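You operate a simulated robot arm through the tools that you are given. There is no shell and no other tool. Be economical: measure what you need, move in short steps, check, and stop when the job is done.

You are at the controls of a simulated robot arm. One attempt, no reset.

Task
Mix the blue vial on fast till its colour is even.
Fine: in the mixer; switch it off before you put the vial back in its own well; leave the other vials unmixed. Where these are worked on the way, their far stop is far enough and under half their travel is too little: switch of the vial mixer.

It is judged by the outcome, as a careful person would: the job done as asked, and still so three seconds after it is handed in. It fails if anything else is knocked over, pushed out of place, dropped, spilled or broken.

Robot
A 5-joint arm with a two-finger parallel gripper, fixed in place. Base frame: the origin is at the foot of the arm, x ahead of it, y to its left, z up. Lengths are in mm, angles in degrees, forces in N, time in s.
With the tool pointing down near the work surface it reaches from about 260 to 600 mm from the base axis. Its first joint turns from -66.0 to 66.0 degrees. The tool tilts only in the upright plane through the base axis and itself; it spins freely about its own axis. Payload 1.57 kg.
Tool frame: the origin (TCP) lies between the finger pads and is the grasp point; the fingertips stand 30 mm ahead of it; z points along the fingers, y is the line along which they close. Largest opening 80 mm; finger width 17, thickness 12; the body of the gripper, 40 by 82 mm, starts 80 mm behind the TCP.
Orientation is that of the tool frame in the base frame, as [roll, pitch, yaw] about the fixed x, y, z axes, in that order (R = Rz(yaw) Ry(pitch) Rx(roll)). With the fingers straight down and closing along the base's y, the tool's x points along the base's -x, its y along +y and its z along -z.

Tools
- The arm moves only by the tool nudge_tool. Its argument "rows" is a list that holds one entry, the list of rows, each a list of 7 numbers: the turn, a rotation vector about the tool's x, y, z in degrees, then the shift along the tool's x, y, z in mm, then the closure in counts, from 0 (fully open) to 255 (shut). In form: [[[ax, ay, az, dx, dy, dz, claw], ...]]. A call has 1 to 12 rows; each row is the pose to reach, as a shift and turn from the pose commanded when the call began, along the tool's axes at that moment. A row lasts 0.2 s, in which the tool goes at most 50 mm and 8.6 degrees; a call with a longer step from one row to the next is refused whole, and so is a gripper value outside its range. Where a pose cannot be reached the arm comes as near as it can. A force on the tool above 40 N (or 10 N above the force at the start of the call, whichever is more), or a blocked arm, ends the call early, and 0.2 s more pass. Each finger travels about 153 mm/s and halts on what it meets, pressing with about 39 N; the grip force reading is that of the motor and also rises with nothing between the fingers. The clock runs only during rows and for 0.2 s after the last one: add rows that repeat a pose to give the fingers time. It gives the time, the measured TCP pose, the force on the tool (base axes), the opening and the grip force at its end, in the units of the frame above (readings bear some noise), with the torque about the TCP (base axes, N m) and any sound that the robot's microphone picked up, and new pictures: "show" is both (left out), scene, wrist or none.
- Cameras (640 x 400 px; columns grow to the right, rows downward): "scene" is fixed at [30.3, 383.2, 538.6]; the picture's right is [-0.85, -0.53, 0.00], its down [-0.23, 0.36, -0.91] and it looks along [0.48, -0.77, -0.42] (base axes); focal length 326 px, centre (320, 200). "wrist" rides on the gripper at [72, -7, -122] in the tool frame; the picture's right is [0.09, 1.00, 0.00], its down [-0.84, 0.08, -0.54] and it looks along [-0.54, 0.05, 0.84] (tool axes); focal length 238 px, centre (320, 200). There is no depth. A picture from a camera that has moved, and an enlarged one, comes with that camera's place and axes in the base frame and with its lens.
- close_up(camera, box): a new picture of the part [left, top, right, bottom] of that camera's present view, enlarged. No time passes.
- close_job(): hands the job in; it is judged then, once.

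Go step by step. Nothing tells you positions but the pictures and the camera data: compare them with the known pose of the tool, close in by small moves and look again before you grip or let go. The budget is 120 turns and 200 pictures, counting those below and the enlarged ones. Unless the task says otherwise, let go and move clear before handing in, and close with one line.

The tools are called after ">>>" by a JSON object that holds its "fn" and its "kwargs". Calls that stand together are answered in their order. nudge_tool: Moves the arm, as the interface text tells. Its arguments: {"type":"object","properties":{"rows":{"type":"array"},"show":{"type":"string","enum":["both","scene","wrist","none"]}},"required":["rows"]} The other tools are called the same way: close_up (camera, box) takes an enlarged picture of a part of a camera's view; close_job () hands the job in.

At the start:

```text
time_s: 0.0
position: [409.4, -118.3, 341.8]
orientation: [-179.9, 0.0, -179.9]
force: [-0.5, -0.6, 1.0]
ft_torque: [0.0, -0.02, 0.01]
finger_gap: 79.9
grasp_force: 0.2
```

scene: 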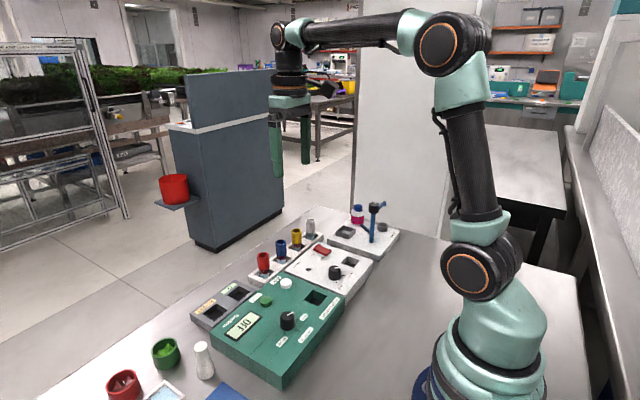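
wrist: 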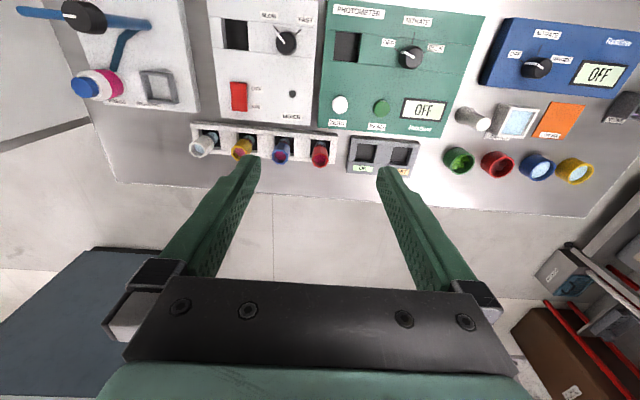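

The bench shows a vial rack (clear, yellow, blue, red), and a mixer next to it with a socket, a speed knob and a red switch. I'll take enlarged views first.

>>> {"fn": "close_up", "kwargs": {"camera": "wrist", "box": [180, 0, 360, 180]}}

>>> {"fn": "close_up", "kwargs": {"camera": "scene", "box": [230, 190, 410, 310]}}

```text
2.22 times, centred on (270, 90) of wrist
camera zoom: at [337.7, -124.8, 463.0], right [-0.09, 1.0, 0.0], down [0.84, 0.08, 0.54], along [0.54, 0.05, -0.84], focal length 530 px, centre (431, 444)
```

zoom: 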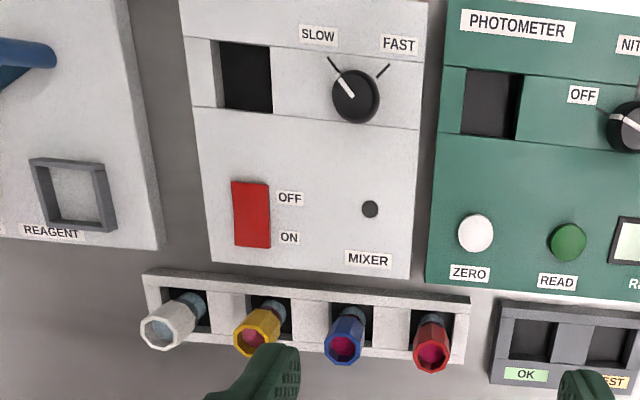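

```text
3.33 times, centred on (320, 250) of scene
camera zoom: at [30.3, 383.2, 538.6], right [-0.85, -0.53, 0.0], down [-0.23, 0.36, -0.91], along [0.48, -0.77, -0.42], focal length 1087 px, centre (320, 33)
```

zoom: 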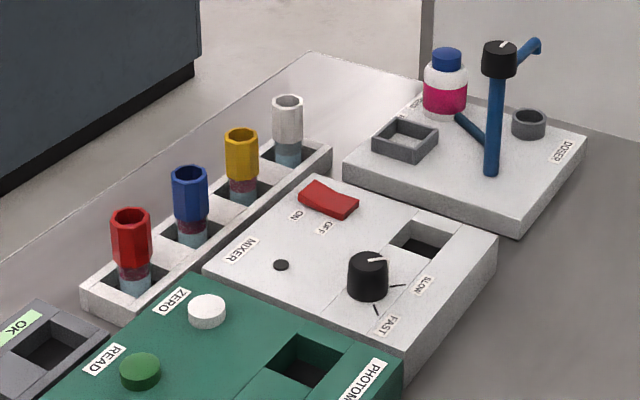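

From the two views I place the knob near (338,-174) with its top at z≈64, the socket near (332,-245), the switch near (417,-251) and the blue cap near (495,-174). I'll set the knob first, so I'm moving above it for a closer look.

>>> {"fn": "nudge_tool", "kwargs": {"rows": [[[0, 0, 0, 18, -14, 35, 0], [0, 0, 0, 36, -28, 70, 40], [0, 0, 0, 54, -42, 105, 90], [0, 0, 0, 71, -55, 140, 90], [0, 0, 0, 71, -55, 140, 90]]]}}

```text
time_s: 1.2
position: [335.5, -172.6, 205.9]
orientation: [180.0, -0.1, 180.0]
force: [-0.2, 0.1, 0.2]
ft_torque: [0.01, 0.02, 0.03]
finger_gap: 51.7
grasp_force: 0.1
camera wrist: at [263.4, -178.7, 326.1], right [-0.09, 1.0, 0.0], down [0.84, 0.08, 0.54], along [0.54, 0.05, -0.84], focal length 238 px, centre (320, 200)
```

scene: 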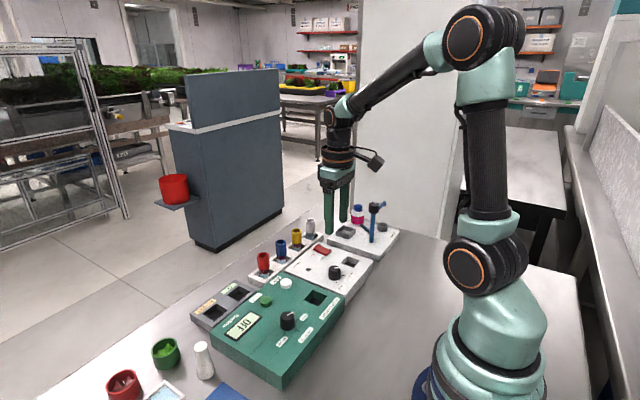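
wrist: 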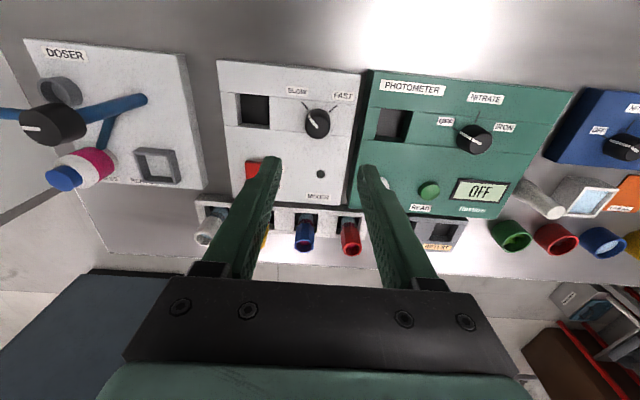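

>>> {"fn": "close_up", "kwargs": {"camera": "wrist", "box": [210, 60, 370, 160]}}

>>> {"fn": "close_up", "kwargs": {"camera": "scene", "box": [280, 170, 400, 300]}}

```text
4.00 times, centred on (290, 110) of wrist
camera zoom: at [263.4, -178.7, 326.1], right [-0.09, 1.0, 0.0], down [0.84, 0.08, 0.54], along [0.54, 0.05, -0.84], focal length 953 px, centre (440, 560)
```

zoom: 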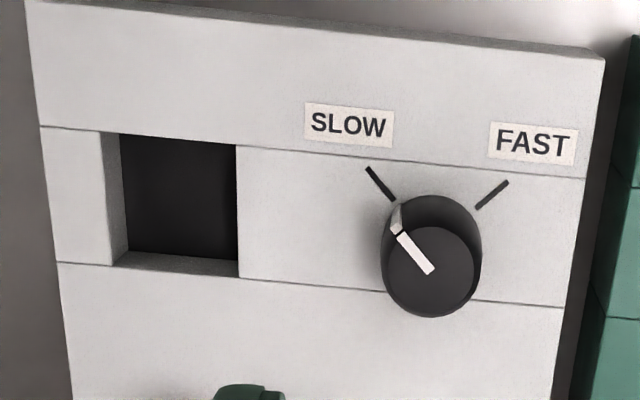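

```text
3.08 times, centred on (340, 235) of scene
camera zoom: at [30.3, 383.2, 538.6], right [-0.85, -0.53, 0.0], down [-0.23, 0.36, -0.91], along [0.48, -0.77, -0.42], focal length 1004 px, centre (258, 92)
```

zoom: 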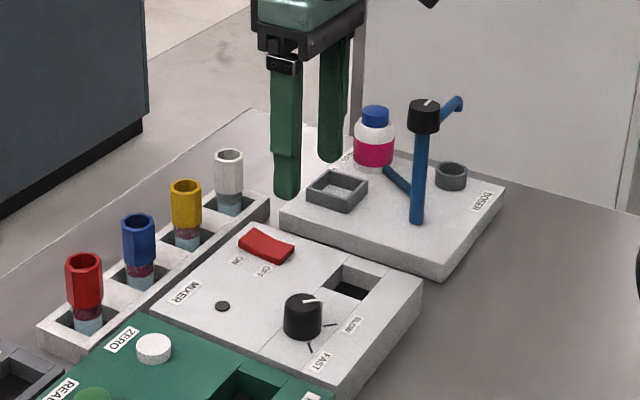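

The knob top is at about (338,-174) and its pointer is at SLOW. FAST is about 90° clockwise from there, so I'm going down around the knob with the fingers half open.

>>> {"fn": "nudge_tool", "kwargs": {"rows": [[[0, 0, 0, -3, -1, 35, 90], [0, 0, 0, -3, -1, 70, 90], [0, 0, 0, -3, -1, 95, 90], [0, 0, 0, -3, -1, 112, 90], [0, 0, 0, -3, -1, 112, 90]]]}}

>>> {"fn": "close_up", "kwargs": {"camera": "scene", "box": [280, 170, 400, 300]}}

```text
time_s: 2.4
position: [341.0, -174.5, 90.0]
orientation: [180.0, -0.1, -179.9]
force: [0.7, 0.2, 0.8]
ft_torque: [0.0, 0.0, -0.03]
finger_gap: 52.1
grasp_force: 0.2
camera wrist: at [269.2, -179.6, 212.0], right [-0.09, 1.0, 0.0], down [0.84, 0.08, 0.54], along [0.54, 0.05, -0.84], focal length 238 px, centre (320, 200)
```

scene: 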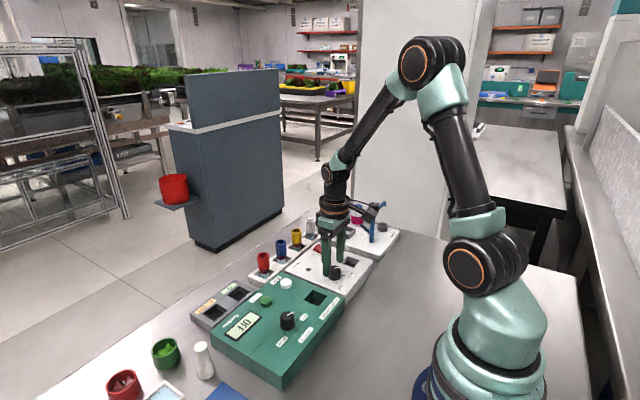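
wrist: 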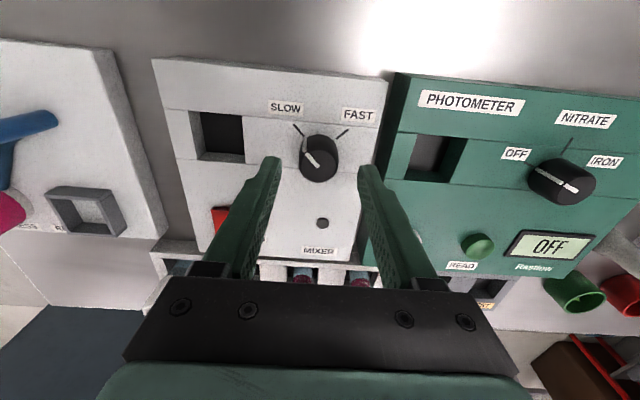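

```text
3.08 times, centred on (340, 235) of scene
camera zoom: at [30.3, 383.2, 538.6], right [-0.85, -0.53, 0.0], down [-0.23, 0.36, -0.91], along [0.48, -0.77, -0.42], focal length 1004 px, centre (258, 92)
```

zoom: 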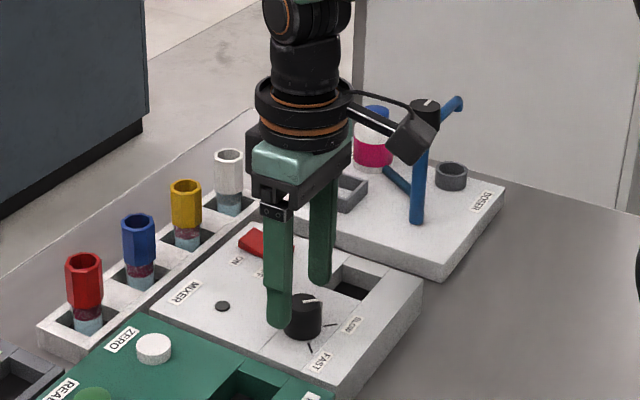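

The knob is between the tips, about 4 mm nearer the base than the TCP. I'll centre, go down a little and grip.

>>> {"fn": "nudge_tool", "kwargs": {"rows": [[[0, 0, 0, 4, 1, 5, 90], [0, 0, 0, 4, 1, 10, 90], [0, 0, 0, 4, 1, 10, 140], [0, 0, 0, 4, 1, 10, 190], [0, 0, 0, 4, 1, 10, 190]]]}}

>>> {"fn": "close_up", "kwargs": {"camera": "scene", "box": [280, 200, 400, 300]}}

```text
time_s: 3.6
position: [338.0, -172.4, 81.0]
orientation: [179.9, 0.1, 179.9]
force: [-3.2, -13.4, -3.1]
ft_torque: [-0.36, 0.04, -0.08]
finger_gap: 31.9
grasp_force: 7.1
camera wrist: at [265.3, -178.9, 202.1], right [-0.09, 1.0, 0.0], down [0.84, 0.08, 0.54], along [0.54, 0.05, -0.84], focal length 238 px, centre (320, 200)
```

scene: 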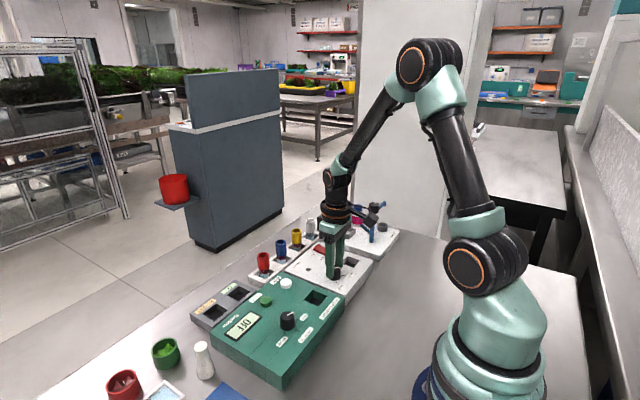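
wrist: 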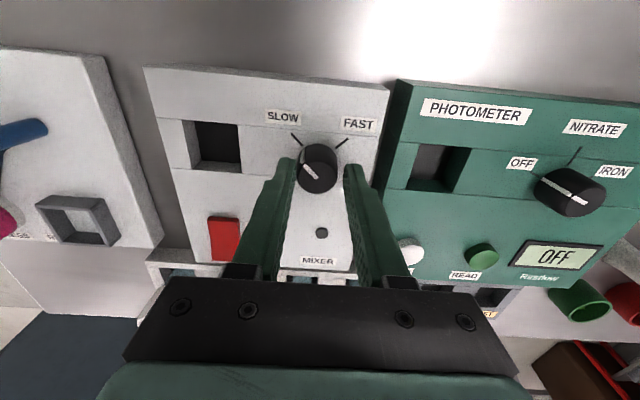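

```text
4.00 times, centred on (340, 250) of scene
camera zoom: at [30.4, 383.2, 538.5], right [-0.85, -0.53, 0.0], down [-0.23, 0.36, -0.91], along [0.48, -0.77, -0.42], focal length 1305 px, centre (240, 0)
```

zoom: 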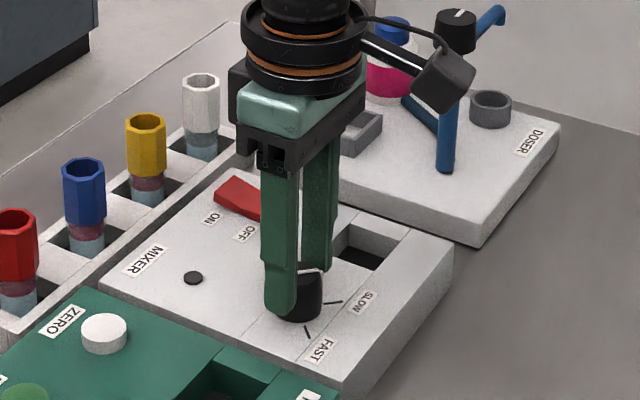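

Only the -y finger is touching, so the tool needs to move about 3 mm toward -y. I'll ease open, shift and close.

>>> {"fn": "nudge_tool", "kwargs": {"rows": [[[0, 0, 0, 0, 0, 0, 120], [0, 0, 0, 0, -3, 0, 130], [0, 0, 0, 0, -3, 0, 160], [0, 0, 0, 0, -3, 0, 210], [0, 0, 0, 0, -3, 0, 210]]], "show": "wrist"}}

```text
time_s: 4.8
position: [336.0, -174.2, 80.1]
orientation: [180.0, -0.2, -179.9]
force: [6.8, 23.8, 6.4]
ft_torque: [0.74, 0.04, 0.04]
finger_gap: 27.9
grasp_force: 38.0
camera wrist: at [265.6, -181.3, 202.0], right [-0.09, 1.0, 0.0], down [0.84, 0.08, 0.54], along [0.54, 0.05, -0.84], focal length 238 px, centre (320, 200)
```

wrist: 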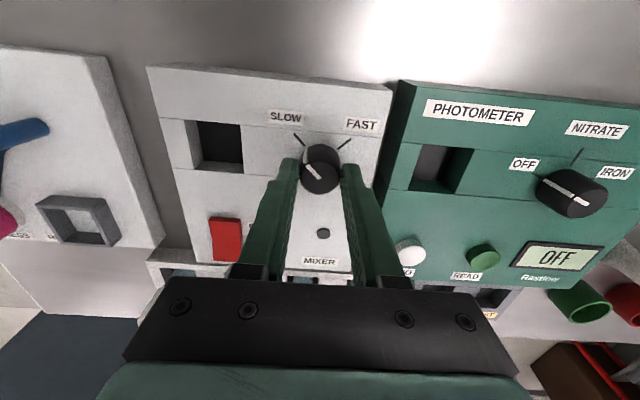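

The knob is gripped (28 mm). I'll turn it 90° clockwise, easing the side load by about 1 mm.

>>> {"fn": "nudge_tool", "kwargs": {"rows": [[[0, 0, 0, 0, 1.3, 0, 210], [0, 0, 8.5, 0, 1.3, 0, 210], [0, 0, 17, 0, 1.3, 0, 210], [0, 0, 25.5, 0, 1.3, 0, 210], [0, 0, 34, 0, 1.3, 0, 210], [0, 0, 42.5, 0, 1.3, 0, 210], [0, 0, 51, 0, 1.3, 0, 210], [0, 0, 59.5, 0, 1.3, 0, 210], [0, 0, 68, 0, 1.3, 0, 210], [0, 0, 76.5, 0, 1.3, 0, 210], [0, 0, 85, 0, 1.3, 0, 210], [0, 0, 90, 0, 1.3, 0, 210]]]}}

>>> {"fn": "close_up", "kwargs": {"camera": "scene", "box": [280, 200, 400, 300]}}

```text
time_s: 5.5
position: [336.8, -173.4, 80.9]
orientation: [-180.0, 0.0, 167.8]
force: [-0.5, 3.1, 0.6]
ft_torque: [0.08, -0.35, -0.02]
finger_gap: 28.0
grasp_force: 38.1
stopped in row 3: the force on the tool passed its limit at 42 N (the readings are from after the stop); the commanded pose is now the measured one
camera wrist: at [265.7, -165.2, 201.9], right [0.12, 0.99, 0.0], down [0.83, -0.1, 0.54], along [0.54, -0.07, -0.84], focal length 238 px, centre (320, 200)
```

scene: 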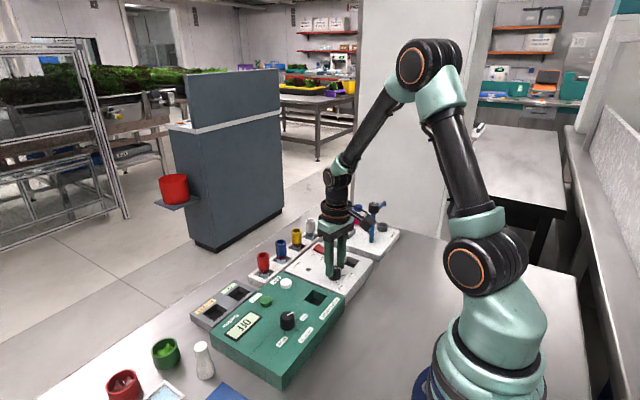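
wrist: 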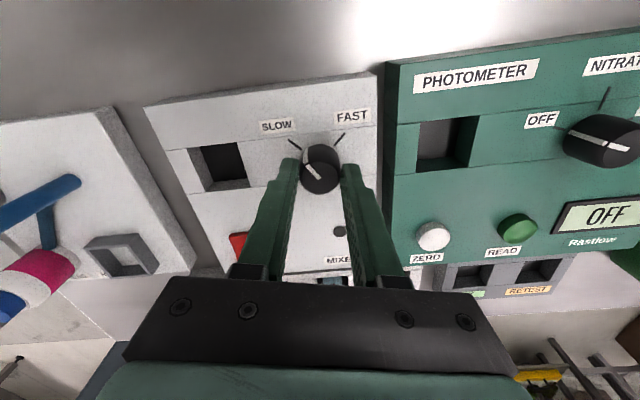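

```text
4.00 times, centred on (340, 250) of scene
camera zoom: at [30.4, 383.2, 538.6], right [-0.85, -0.53, 0.0], down [-0.23, 0.36, -0.91], along [0.48, -0.77, -0.42], focal length 1305 px, centre (240, 0)
```

zoom: 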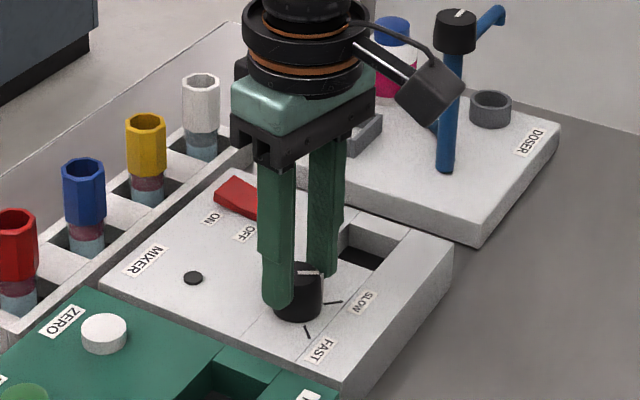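

The knob turned along with the gripper and the load has dropped to about 3 N. I'll continue the turn more gently.

>>> {"fn": "nudge_tool", "kwargs": {"rows": [[[0, 0, 4, 0, 0, 0, 210], [0, 0, 9, 0, 0, 0, 210], [0, 0, 14, 0, 0, 0, 210], [0, 0, 19, 0, 0, 0, 210], [0, 0, 24, 0, 0, 0, 210], [0, 0, 29, 0, 0, 0, 210], [0, 0, 34, 0, 0, 0, 210], [0, 0, 39, 0, 0, 0, 210]]], "show": "wrist"}}

```text
time_s: 7.3
position: [338.8, -175.1, 80.5]
orientation: [179.8, 0.2, 128.8]
force: [20.8, 26.8, 0.1]
ft_torque: [0.52, -0.86, 0.0]
finger_gap: 27.7
grasp_force: 37.7
camera wrist: at [288.0, -121.6, 201.6], right [0.72, 0.7, 0.0], down [0.58, -0.6, 0.54], along [0.38, -0.39, -0.84], focal length 238 px, centre (320, 200)
```

wrist: 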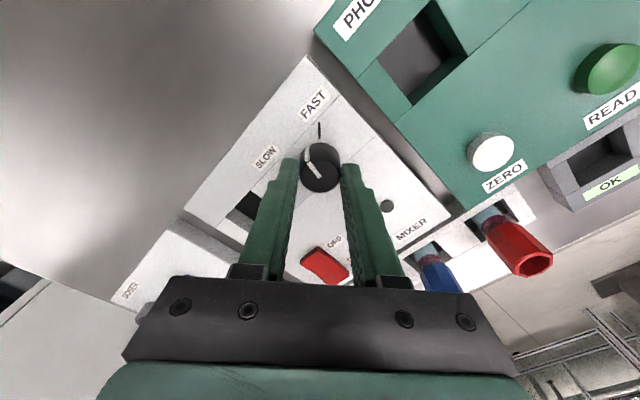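

The knob has turned 51° and is turning without slipping. I'll take off the side load and turn the remaining 39° or so.

>>> {"fn": "nudge_tool", "kwargs": {"rows": [[[0, 0, 0, 0.5, 1.9, 0, 210], [0, 0, 5, 0.5, 1.9, 0, 210], [0, 0, 10, 0.5, 1.9, 0, 210], [0, 0, 15, 0.5, 1.9, 0, 210], [0, 0, 20, 0.5, 1.9, 0, 210], [0, 0, 25, 0.5, 1.9, 0, 210], [0, 0, 30, 0.5, 1.9, 0, 210], [0, 0, 35, 0.5, 1.9, 0, 210], [0, 0, 39, 0.5, 1.9, 0, 210]]], "show": "wrist"}}

>>> {"fn": "close_up", "kwargs": {"camera": "wrist", "box": [240, 60, 400, 220]}}

```text
time_s: 9.3
position: [338.8, -173.5, 81.4]
orientation: [180.0, 0.0, 89.7]
force: [7.8, -12.4, -7.2]
ft_torque: [0.03, -0.14, 0.38]
finger_gap: 28.2
grasp_force: 38.2
camera wrist: at [333.0, -100.1, 202.1], right [1.0, 0.09, 0.0], down [0.07, -0.84, 0.54], along [0.05, -0.54, -0.84], focal length 238 px, centre (320, 200)
```

wrist: 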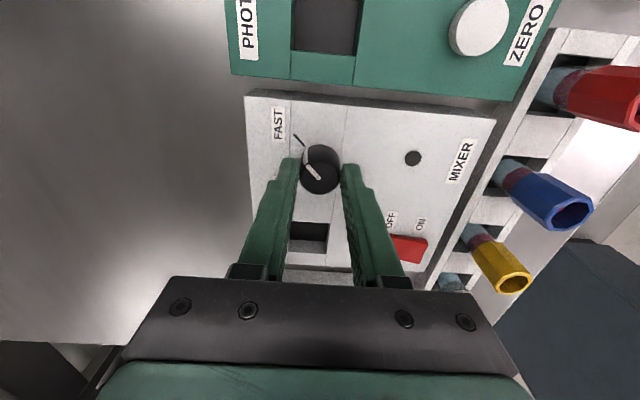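

```text
2.50 times, centred on (320, 140) of wrist
camera zoom: at [333.0, -100.1, 202.1], right [1.0, 0.09, 0.0], down [0.07, -0.84, 0.54], along [0.05, -0.54, -0.84], focal length 596 px, centre (320, 350)
```

zoom: 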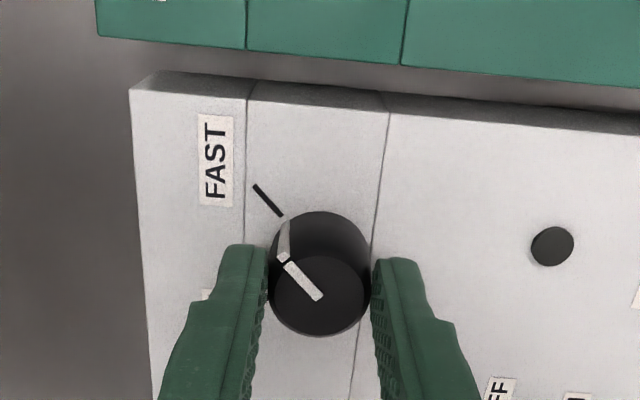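

The pointer now lines up with FAST and is against the stop. I'll release and rise, then go toward the blue vial keeping this yaw, so the fingers close along x, clear of the neighbouring vials.

>>> {"fn": "nudge_tool", "kwargs": {"rows": [[[0, 0, 0, 0, 0, 0, 150], [0, 0, 0, 0, 0, 0, 80], [0, 0, 0, 0, 0, -30, 60], [0, 0, 0, 0, 0, -75, 60], [0, 0, 0, 0, 0, -120, 60], [0, 0, 0, 0, 45, -120, 60], [0, 0, 0, 0, 90, -120, 60], [0, 0, 0, 0, 135, -120, 60], [0, 0, 0, 0, 157, -120, 60], [0, 0, 0, 0, 157, -120, 60]]]}}

>>> {"fn": "close_up", "kwargs": {"camera": "wrist", "box": [180, 40, 460, 240]}}

>>> {"fn": "close_up", "kwargs": {"camera": "scene", "box": [240, 190, 400, 310]}}

```text
time_s: 11.5
position: [496.8, -173.3, 201.4]
orientation: [-179.9, 0.0, 89.7]
force: [0.0, -0.2, 0.5]
ft_torque: [0.0, -0.02, 0.01]
finger_gap: 61.0
grasp_force: 0.1
camera wrist: at [490.7, -101.4, 323.0], right [1.0, 0.09, 0.0], down [0.07, -0.84, 0.54], along [0.05, -0.54, -0.84], focal length 238 px, centre (320, 200)
```

scene: 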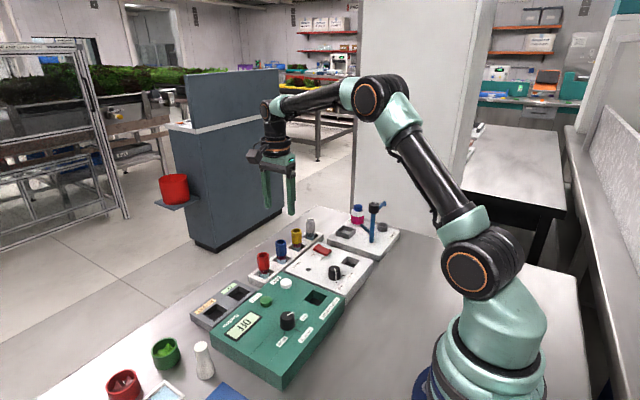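
wrist: 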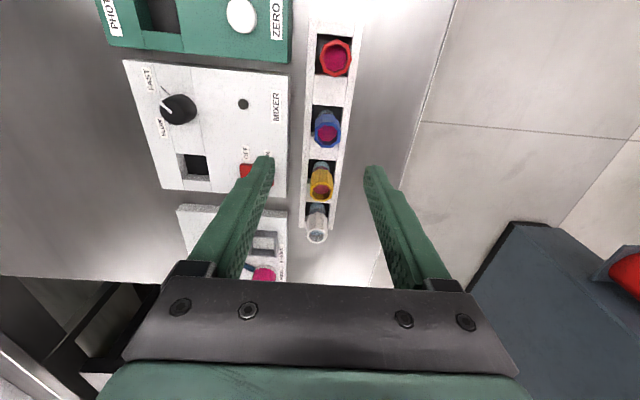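

```text
2.00 times, centred on (320, 140) of wrist
camera zoom: at [490.7, -101.4, 323.0], right [1.0, 0.09, 0.0], down [0.07, -0.84, 0.54], along [0.05, -0.54, -0.84], focal length 477 px, centre (320, 320)
```

zoom: 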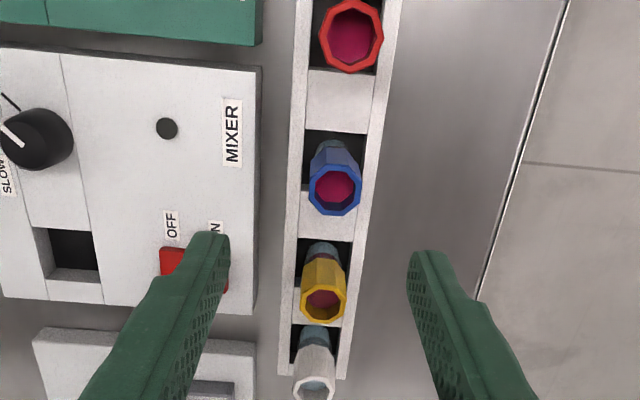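

```text
3.33 times, centred on (320, 250) of scene
camera zoom: at [30.4, 383.2, 538.6], right [-0.85, -0.53, 0.0], down [-0.23, 0.36, -0.91], along [0.48, -0.77, -0.42], focal length 1087 px, centre (320, 33)
```

zoom: 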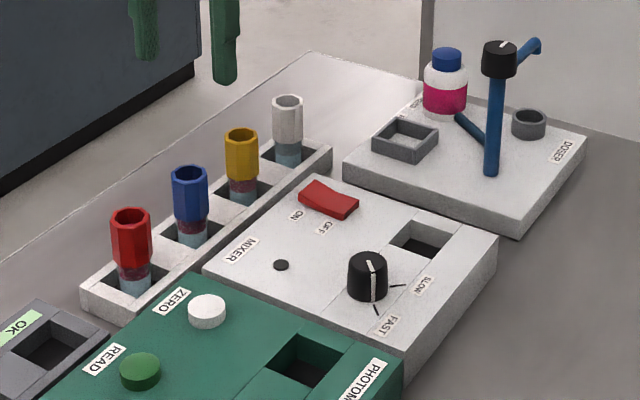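

I place the blue vial rim at about (504,-176), z≈80. It's an open tube, so it must stay level. I'll go to just above it and check the alignment.

>>> {"fn": "nudge_tool", "kwargs": {"rows": [[[0, 0, 0, -2.7, 7, 35, 60], [0, 0, 0, -2.7, 7, 70, 60], [0, 0, 0, -2.7, 7, 86, 60], [0, 0, 0, -2.7, 7, 86, 60]]]}}

>>> {"fn": "close_up", "kwargs": {"camera": "wrist", "box": [220, 60, 420, 220]}}

>>> {"fn": "close_up", "kwargs": {"camera": "scene", "box": [240, 190, 360, 290]}}

```text
time_s: 12.5
position: [502.9, -176.5, 114.4]
orientation: [-180.0, 0.0, 89.7]
force: [-0.2, 0.2, 0.1]
ft_torque: [-0.02, -0.03, 0.01]
finger_gap: 61.1
grasp_force: 0.1
camera wrist: at [496.6, -104.0, 236.2], right [1.0, 0.09, 0.0], down [0.07, -0.84, 0.54], along [0.05, -0.54, -0.84], focal length 238 px, centre (320, 200)
```

scene: 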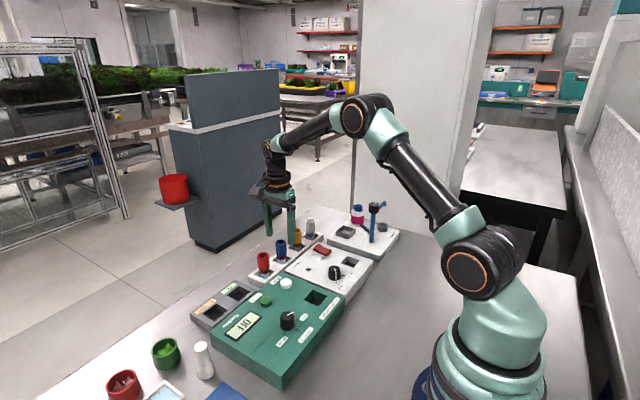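
wrist: 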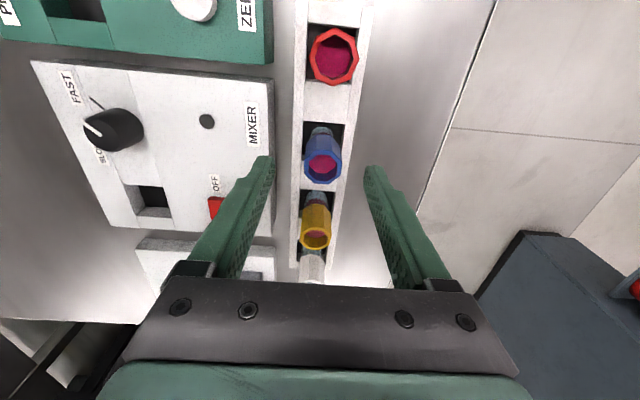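

```text
2.50 times, centred on (320, 140) of wrist
camera zoom: at [496.6, -104.0, 236.2], right [1.0, 0.09, 0.0], down [0.07, -0.84, 0.54], along [0.05, -0.54, -0.84], focal length 596 px, centre (320, 350)
```

zoom: 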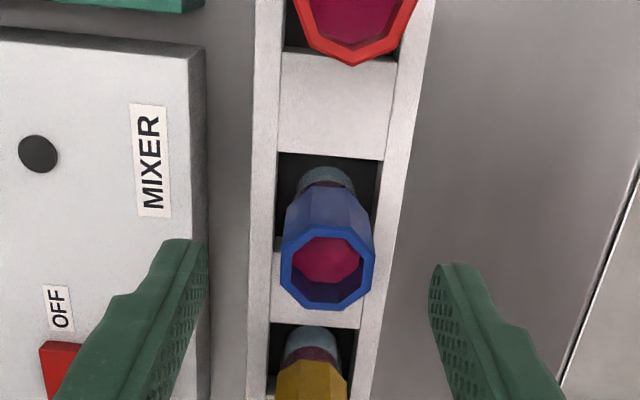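

```text
4.00 times, centred on (300, 240) of scene
camera zoom: at [30.3, 383.2, 538.6], right [-0.85, -0.53, 0.0], down [-0.23, 0.36, -0.91], along [0.48, -0.77, -0.42], focal length 1305 px, centre (400, 40)
```

zoom: 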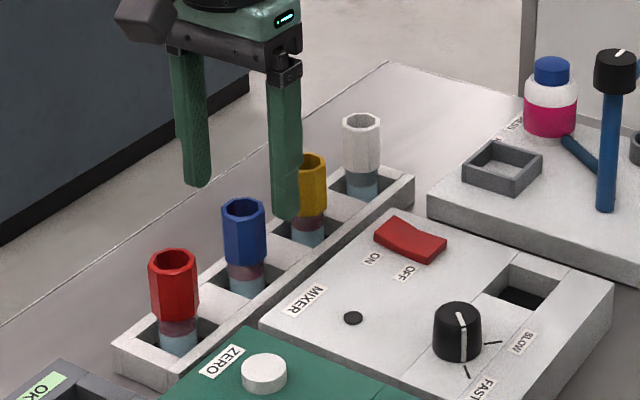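

The vial is nearly centred (about 1.5 mm off in x). I'll go down around the cap and close gently.

>>> {"fn": "nudge_tool", "kwargs": {"rows": [[[0, 0, 0, 0.4, 1.6, 20, 60], [0, 0, 0, 0.4, 1.6, 38, 60], [0, 0, 0, 0.4, 1.6, 38, 90], [0, 0, 0, 0.4, 1.6, 38, 120], [0, 0, 0, 0.4, 1.6, 38, 150], [0, 0, 0, 0.4, 1.6, 38, 180], [0, 0, 0, 0.4, 1.6, 38, 180]]]}}

>>> {"fn": "close_up", "kwargs": {"camera": "scene", "box": [240, 190, 360, 290]}}

```text
time_s: 14.1
position: [503.9, -176.0, 76.5]
orientation: [-180.0, 0.1, 89.7]
force: [-0.5, -0.5, -0.4]
ft_torque: [-0.02, 0.02, 0.0]
finger_gap: 26.9
grasp_force: 37.2
camera wrist: at [498.0, -104.2, 198.3], right [1.0, 0.09, 0.0], down [0.07, -0.84, 0.54], along [0.05, -0.54, -0.84], focal length 238 px, centre (320, 200)
```

scene: 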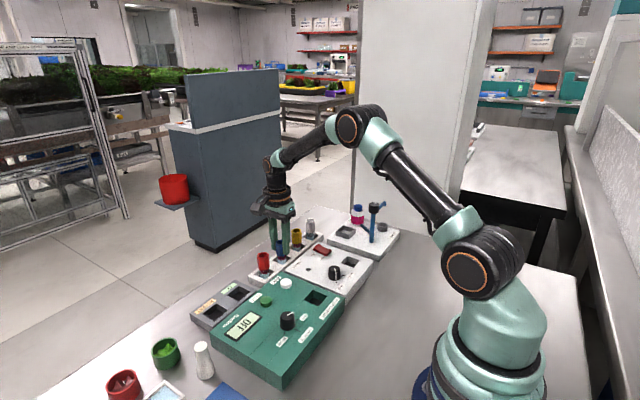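
wrist: 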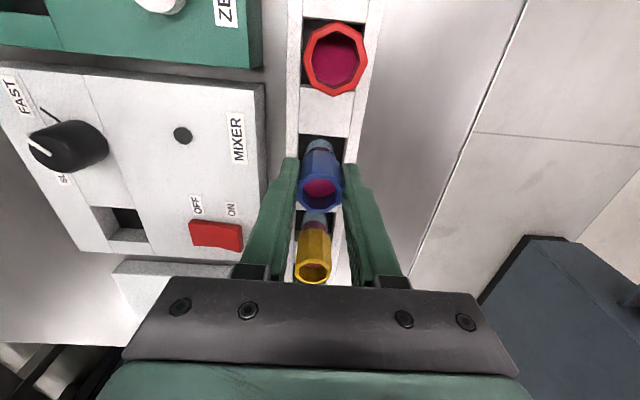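

```text
4.00 times, centred on (300, 240) of scene
camera zoom: at [30.3, 383.2, 538.6], right [-0.85, -0.53, 0.0], down [-0.23, 0.36, -0.91], along [0.48, -0.77, -0.42], focal length 1305 px, centre (400, 40)
```

zoom: 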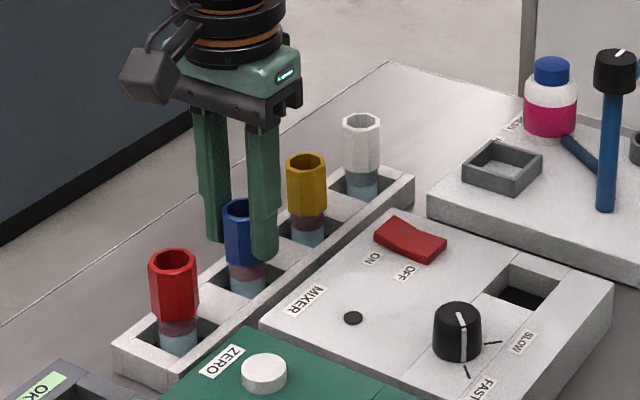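

The vial is held at (503.9,-176.0), TCP z 76.5, and I'll use that as the return pose. I'll lift it straight up, slowly and level.

>>> {"fn": "nudge_tool", "kwargs": {"rows": [[[0, 0, 0, 0, 0, -8, 180], [0, 0, 0, 0, 0, -20, 180], [0, 0, 0, 0, 0, -35, 180], [0, 0, 0, 0, 0, -52, 180], [0, 0, 0, 0, 0, -70, 180], [0, 0, 0, 0, 0, -85, 180], [0, 0, 0, 0, 0, -96, 180], [0, 0, 0, 0, 0, -100, 180]]]}}

>>> {"fn": "close_up", "kwargs": {"camera": "scene", "box": [230, 150, 390, 290]}}

```text
time_s: 15.9
position: [502.3, -177.5, 176.5]
orientation: [180.0, 0.0, 89.6]
force: [-0.1, 0.6, -1.0]
ft_torque: [0.0, 0.03, 0.01]
finger_gap: 23.4
grasp_force: 0.0
camera wrist: at [497.8, -104.3, 298.0], right [1.0, 0.09, 0.0], down [0.07, -0.84, 0.54], along [0.05, -0.54, -0.84], focal length 238 px, centre (320, 200)
```

scene: 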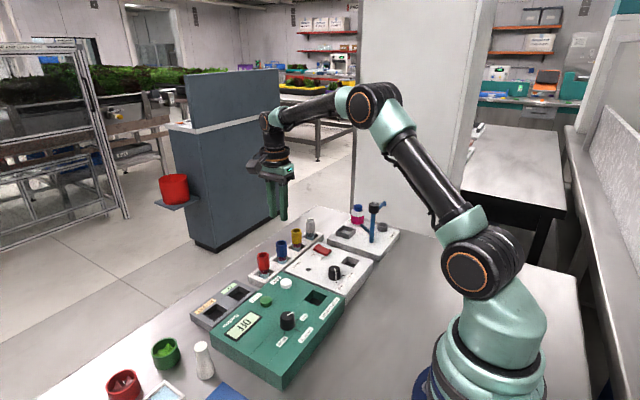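
wrist: 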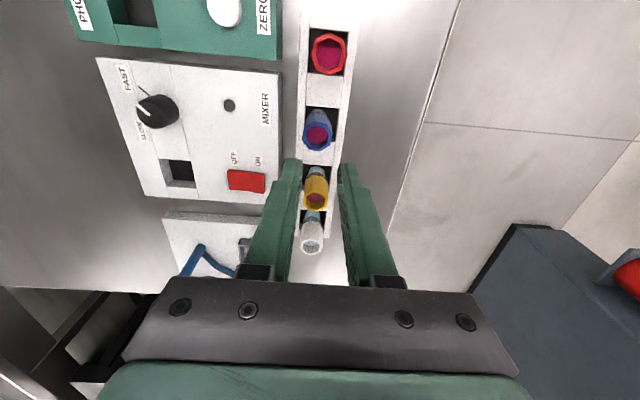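

```text
2.86 times, centred on (310, 220) of scene
camera zoom: at [30.3, 383.2, 538.6], right [-0.85, -0.53, 0.0], down [-0.23, 0.36, -0.91], along [0.48, -0.77, -0.42], focal length 932 px, centre (349, 143)
```

zoom: 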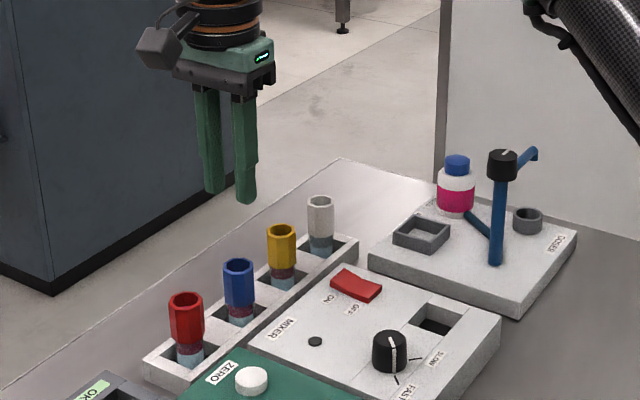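

The fingers came up empty. They slid off the cap and the vial still stands in its well. I'll check it closely before trying a deeper grip.

>>> {"fn": "close_up", "kwargs": {"camera": "scene", "box": [250, 220, 330, 280]}}

>>> {"fn": "close_up", "kwargs": {"camera": "wrist", "box": [260, 20, 380, 260]}}

```text
6.67 times, centred on (290, 250) of scene
camera zoom: at [30.3, 383.2, 538.6], right [-0.85, -0.53, 0.0], down [-0.23, 0.36, -0.91], along [0.48, -0.77, -0.42], focal length 2174 px, centre (520, -133)
```

zoom: 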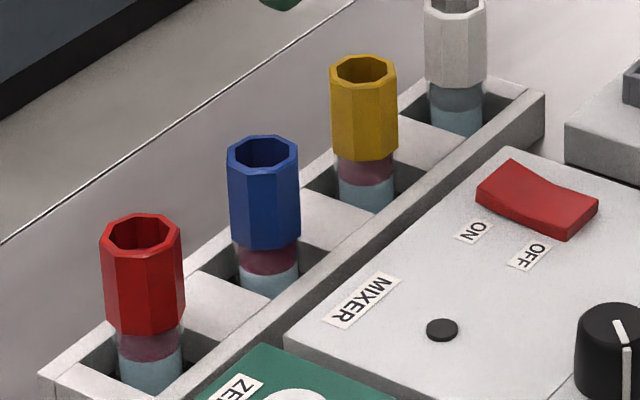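

```text
1.67 times, centred on (320, 140) of wrist
camera zoom: at [497.8, -104.3, 298.0], right [1.0, 0.09, 0.0], down [0.07, -0.84, 0.54], along [0.05, -0.54, -0.84], focal length 397 px, centre (320, 300)
```

zoom: 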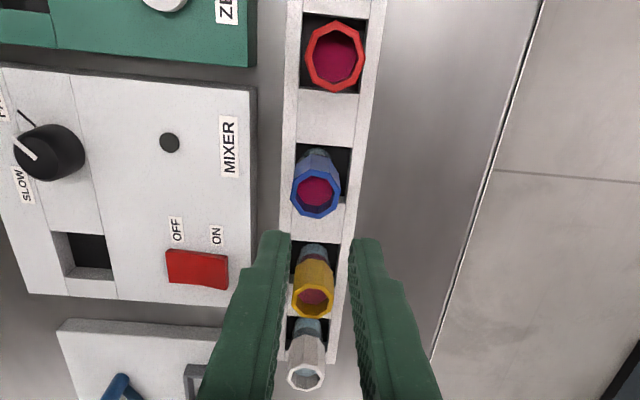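

The vial stands in its well, shifted to about (500.5,-173.5). The cap spans z≈45–80, so I'll grip lower, at TCP z≈66. First I'll go just above and recheck.

>>> {"fn": "nudge_tool", "kwargs": {"rows": [[[0, 0, 0, 2.5, -3.4, 0, 100], [0, 0, 0, 2.5, -3.4, 20, 60], [0, 0, 0, 2.5, -3.4, 45, 60], [0, 0, 0, 2.5, -3.4, 62, 60], [0, 0, 0, 2.5, -3.4, 62, 60]]], "show": "none"}}

>>> {"fn": "close_up", "kwargs": {"camera": "wrist", "box": [220, 60, 420, 220]}}

```text
time_s: 17.1
position: [500.8, -174.3, 114.1]
orientation: [180.0, 0.0, 89.6]
force: [-0.3, 0.1, 0.3]
ft_torque: [0.0, 0.03, 0.01]
finger_gap: 61.4
grasp_force: 0.0
```

```text
2.50 times, centred on (320, 140) of wrist
camera zoom: at [495.2, -102.0, 235.2], right [1.0, 0.09, 0.0], down [0.07, -0.84, 0.54], along [0.05, -0.54, -0.84], focal length 596 px, centre (320, 350)
```

zoom: 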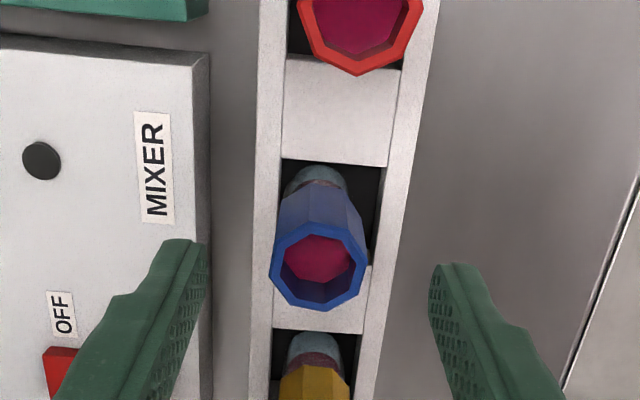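

>>> {"fn": "nudge_tool", "kwargs": {"rows": [[[0, 0, 0, 0.3, -0.8, 20, 60], [0, 0, 0, 0.3, -0.8, 38, 60], [0, 0, 0, 0.3, -0.8, 47, 60], [0, 0, 0, 0.3, -0.8, 47, 100], [0, 0, 0, 0.3, -0.8, 47, 140], [0, 0, 0, 0.3, -0.8, 47, 180], [0, 0, 0, 0.3, -0.8, 47, 255], [0, 0, 0, 0.3, -0.8, 47, 255]]]}}

>>> {"fn": "close_up", "kwargs": {"camera": "scene", "box": [250, 210, 330, 280]}}

>>> {"fn": "close_up", "kwargs": {"camera": "wrist", "box": [220, 60, 420, 260]}}

```text
time_s: 18.9
position: [501.1, -173.7, 65.2]
orientation: [180.0, -0.1, 89.7]
force: [0.4, 0.5, 0.0]
ft_torque: [0.0, 0.01, -0.01]
finger_gap: 26.9
grasp_force: 37.6
camera wrist: at [494.5, -100.4, 187.9], right [1.0, 0.09, 0.0], down [0.07, -0.84, 0.54], along [0.05, -0.54, -0.84], focal length 238 px, centre (320, 200)
```

scene: 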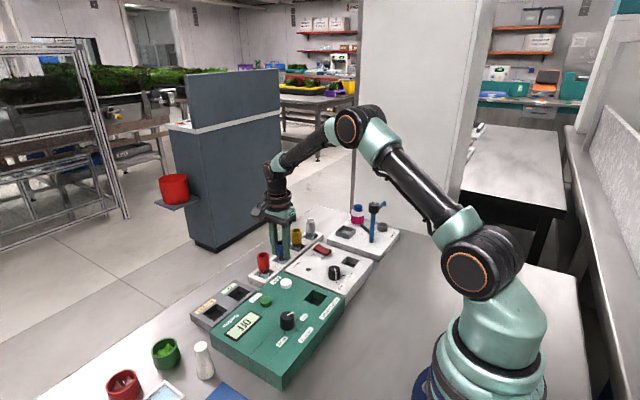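
wrist: 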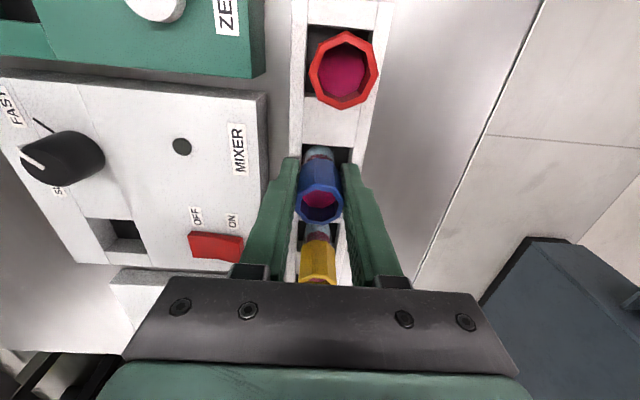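

```text
5.71 times, centred on (290, 245) of scene
camera zoom: at [30.3, 383.2, 538.6], right [-0.85, -0.53, 0.0], down [-0.23, 0.36, -0.91], along [0.48, -0.77, -0.42], focal length 1864 px, centre (491, -57)
```

zoom: 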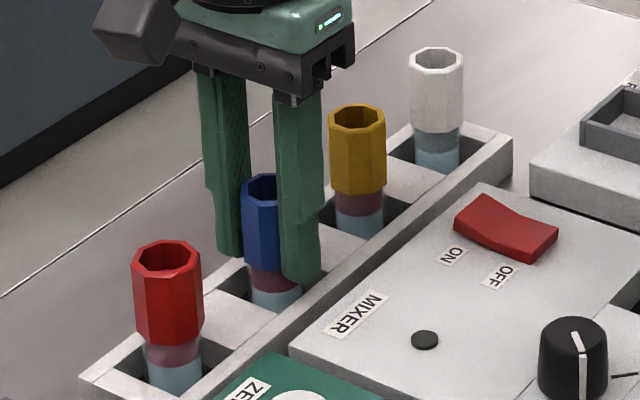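

```text
2.00 times, centred on (320, 160) of wrist
camera zoom: at [494.5, -100.4, 187.9], right [1.0, 0.09, 0.0], down [0.07, -0.84, 0.54], along [0.05, -0.54, -0.84], focal length 477 px, centre (320, 280)
```

zoom: 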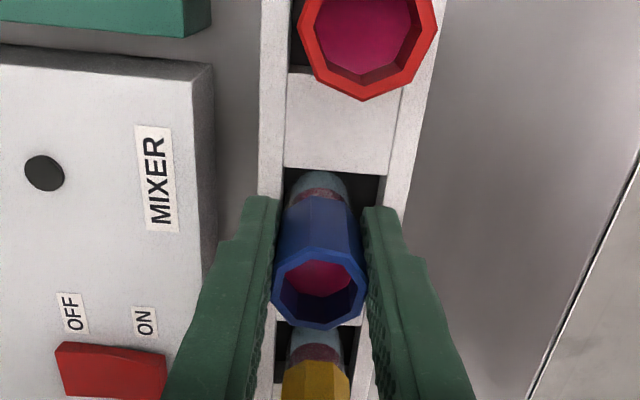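

The grip is now well down the cap. I'll test it with a short, slow lift.

>>> {"fn": "nudge_tool", "kwargs": {"rows": [[[0, 0, 0, 0, 0, -3, 255], [0, 0, 0, 0, 0, -6, 255], [0, 0, 0, 0, 0, -9, 255], [0, 0, 0, 0, 0, -12, 255]]], "show": "none"}}

>>> {"fn": "close_up", "kwargs": {"camera": "scene", "box": [250, 210, 330, 280]}}

>>> {"fn": "close_up", "kwargs": {"camera": "wrist", "box": [220, 60, 420, 260]}}

```text
time_s: 19.9
position: [499.4, -174.3, 79.4]
orientation: [180.0, 0.1, 89.8]
force: [5.6, 0.1, -1.9]
ft_torque: [0.02, -0.27, 0.0]
finger_gap: 27.1
grasp_force: 37.5
```

```text
5.71 times, centred on (290, 245) of scene
camera zoom: at [30.3, 383.2, 538.6], right [-0.85, -0.53, 0.0], down [-0.23, 0.36, -0.91], along [0.48, -0.77, -0.42], focal length 1864 px, centre (491, -57)
```

zoom: 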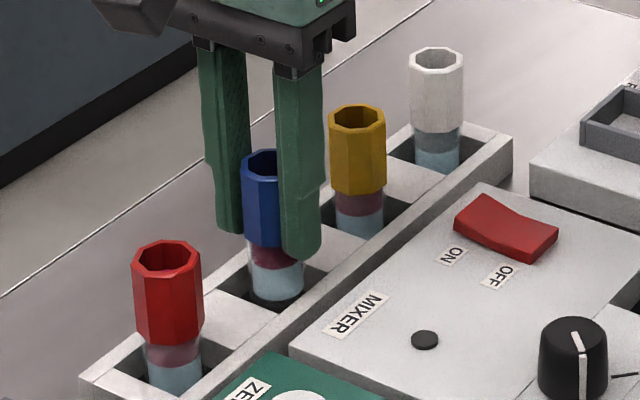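

```text
2.00 times, centred on (320, 160) of wrist
camera zoom: at [493.7, -100.7, 201.0], right [1.0, 0.09, 0.0], down [0.07, -0.84, 0.54], along [0.05, -0.54, -0.84], focal length 477 px, centre (320, 280)
```

zoom: 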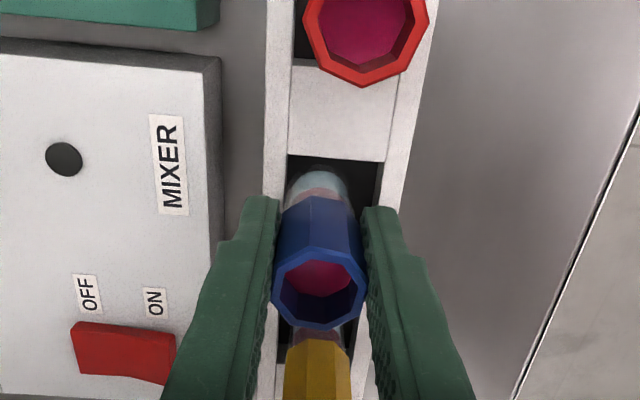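

The vial comes up with the fingers, with a slight rub on the -x wall. I'll shift 2 mm in +x and continue lifting slowly.

>>> {"fn": "nudge_tool", "kwargs": {"rows": [[[0, 0, 0, 0, 2, -3, 255], [0, 0, 0, 0, 2, -10, 255], [0, 0, 0, 0, 2, -18, 255], [0, 0, 0, 0, 2, -28, 255], [0, 0, 0, 0, 2, -40, 255], [0, 0, 0, 0, 2, -53, 255], [0, 0, 0, 0, 2, -66, 255], [0, 0, 0, 0, 2, -78, 255], [0, 0, 0, 0, 2, -86, 255], [0, 0, 0, 0, 2, -90, 255], [0, 0, 0, 0, 2, -90, 255]]]}}

>>> {"fn": "close_up", "kwargs": {"camera": "scene", "box": [240, 170, 400, 290]}}

```text
time_s: 22.3
position: [501.0, -174.0, 169.5]
orientation: [179.9, 0.0, 89.8]
force: [0.5, -0.3, -0.1]
ft_torque: [0.03, 0.01, -0.03]
finger_gap: 26.9
grasp_force: 37.6
camera wrist: at [495.1, -100.9, 291.0], right [1.0, 0.09, 0.0], down [0.07, -0.84, 0.54], along [0.05, -0.54, -0.84], focal length 238 px, centre (320, 200)
```

scene: 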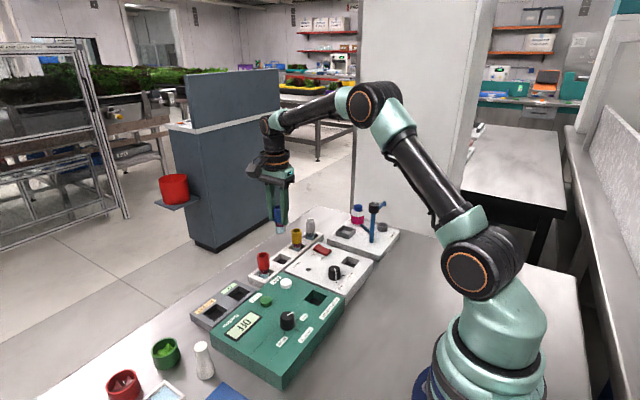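
wrist: 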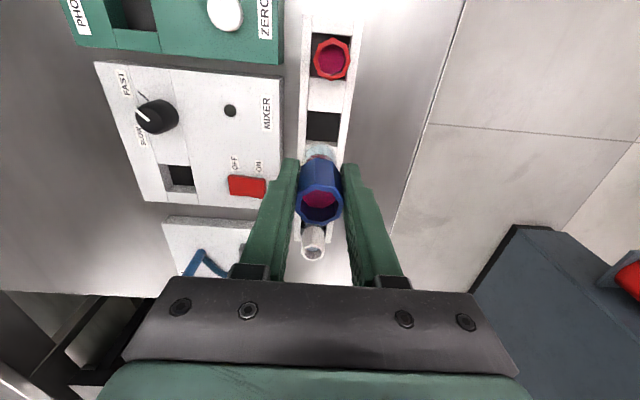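

```text
3.33 times, centred on (320, 230) of scene
camera zoom: at [30.3, 383.2, 538.6], right [-0.85, -0.53, 0.0], down [-0.23, 0.36, -0.91], along [0.48, -0.77, -0.42], focal length 1087 px, centre (320, 100)
```

zoom: 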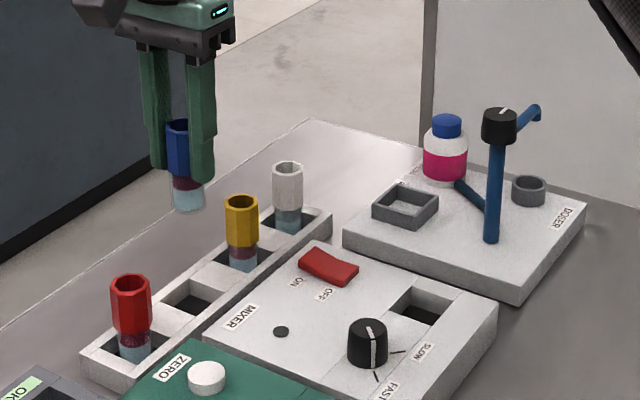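

The vial is held upright. I'll measure its empty well and the mixer socket from here.

>>> {"fn": "close_up", "kwargs": {"camera": "wrist", "box": [130, 40, 370, 210]}}

>>> {"fn": "close_up", "kwargs": {"camera": "scene", "box": [250, 215, 390, 295]}}

```text
2.35 times, centred on (250, 125) of wrist
camera zoom: at [495.1, -100.9, 291.0], right [1.0, 0.09, 0.0], down [0.07, -0.84, 0.54], along [0.05, -0.54, -0.84], focal length 561 px, centre (485, 376)
```

zoom: 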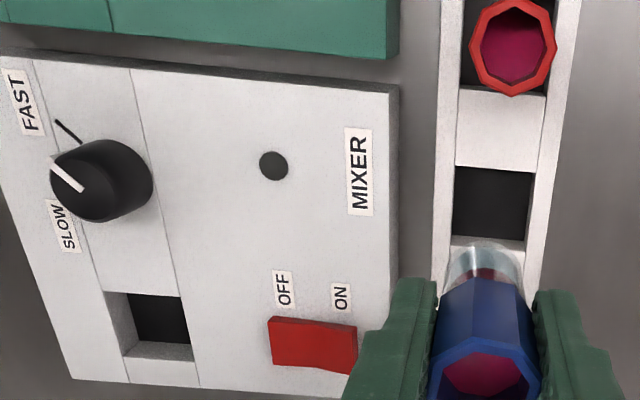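

```text
4.57 times, centred on (320, 255) of scene
camera zoom: at [30.3, 383.2, 538.6], right [-0.85, -0.53, 0.0], down [-0.23, 0.36, -0.91], along [0.48, -0.77, -0.42], focal length 1491 px, centre (320, -51)
```

zoom: 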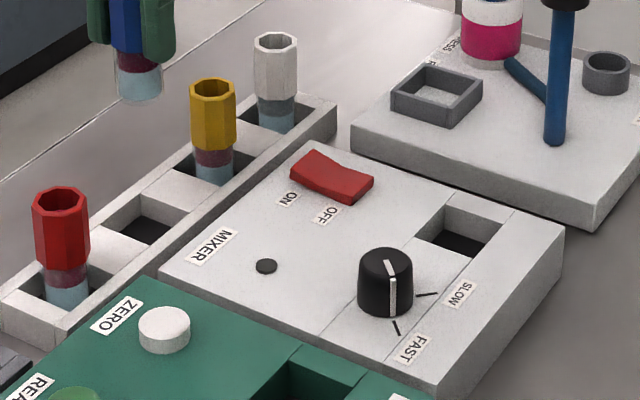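

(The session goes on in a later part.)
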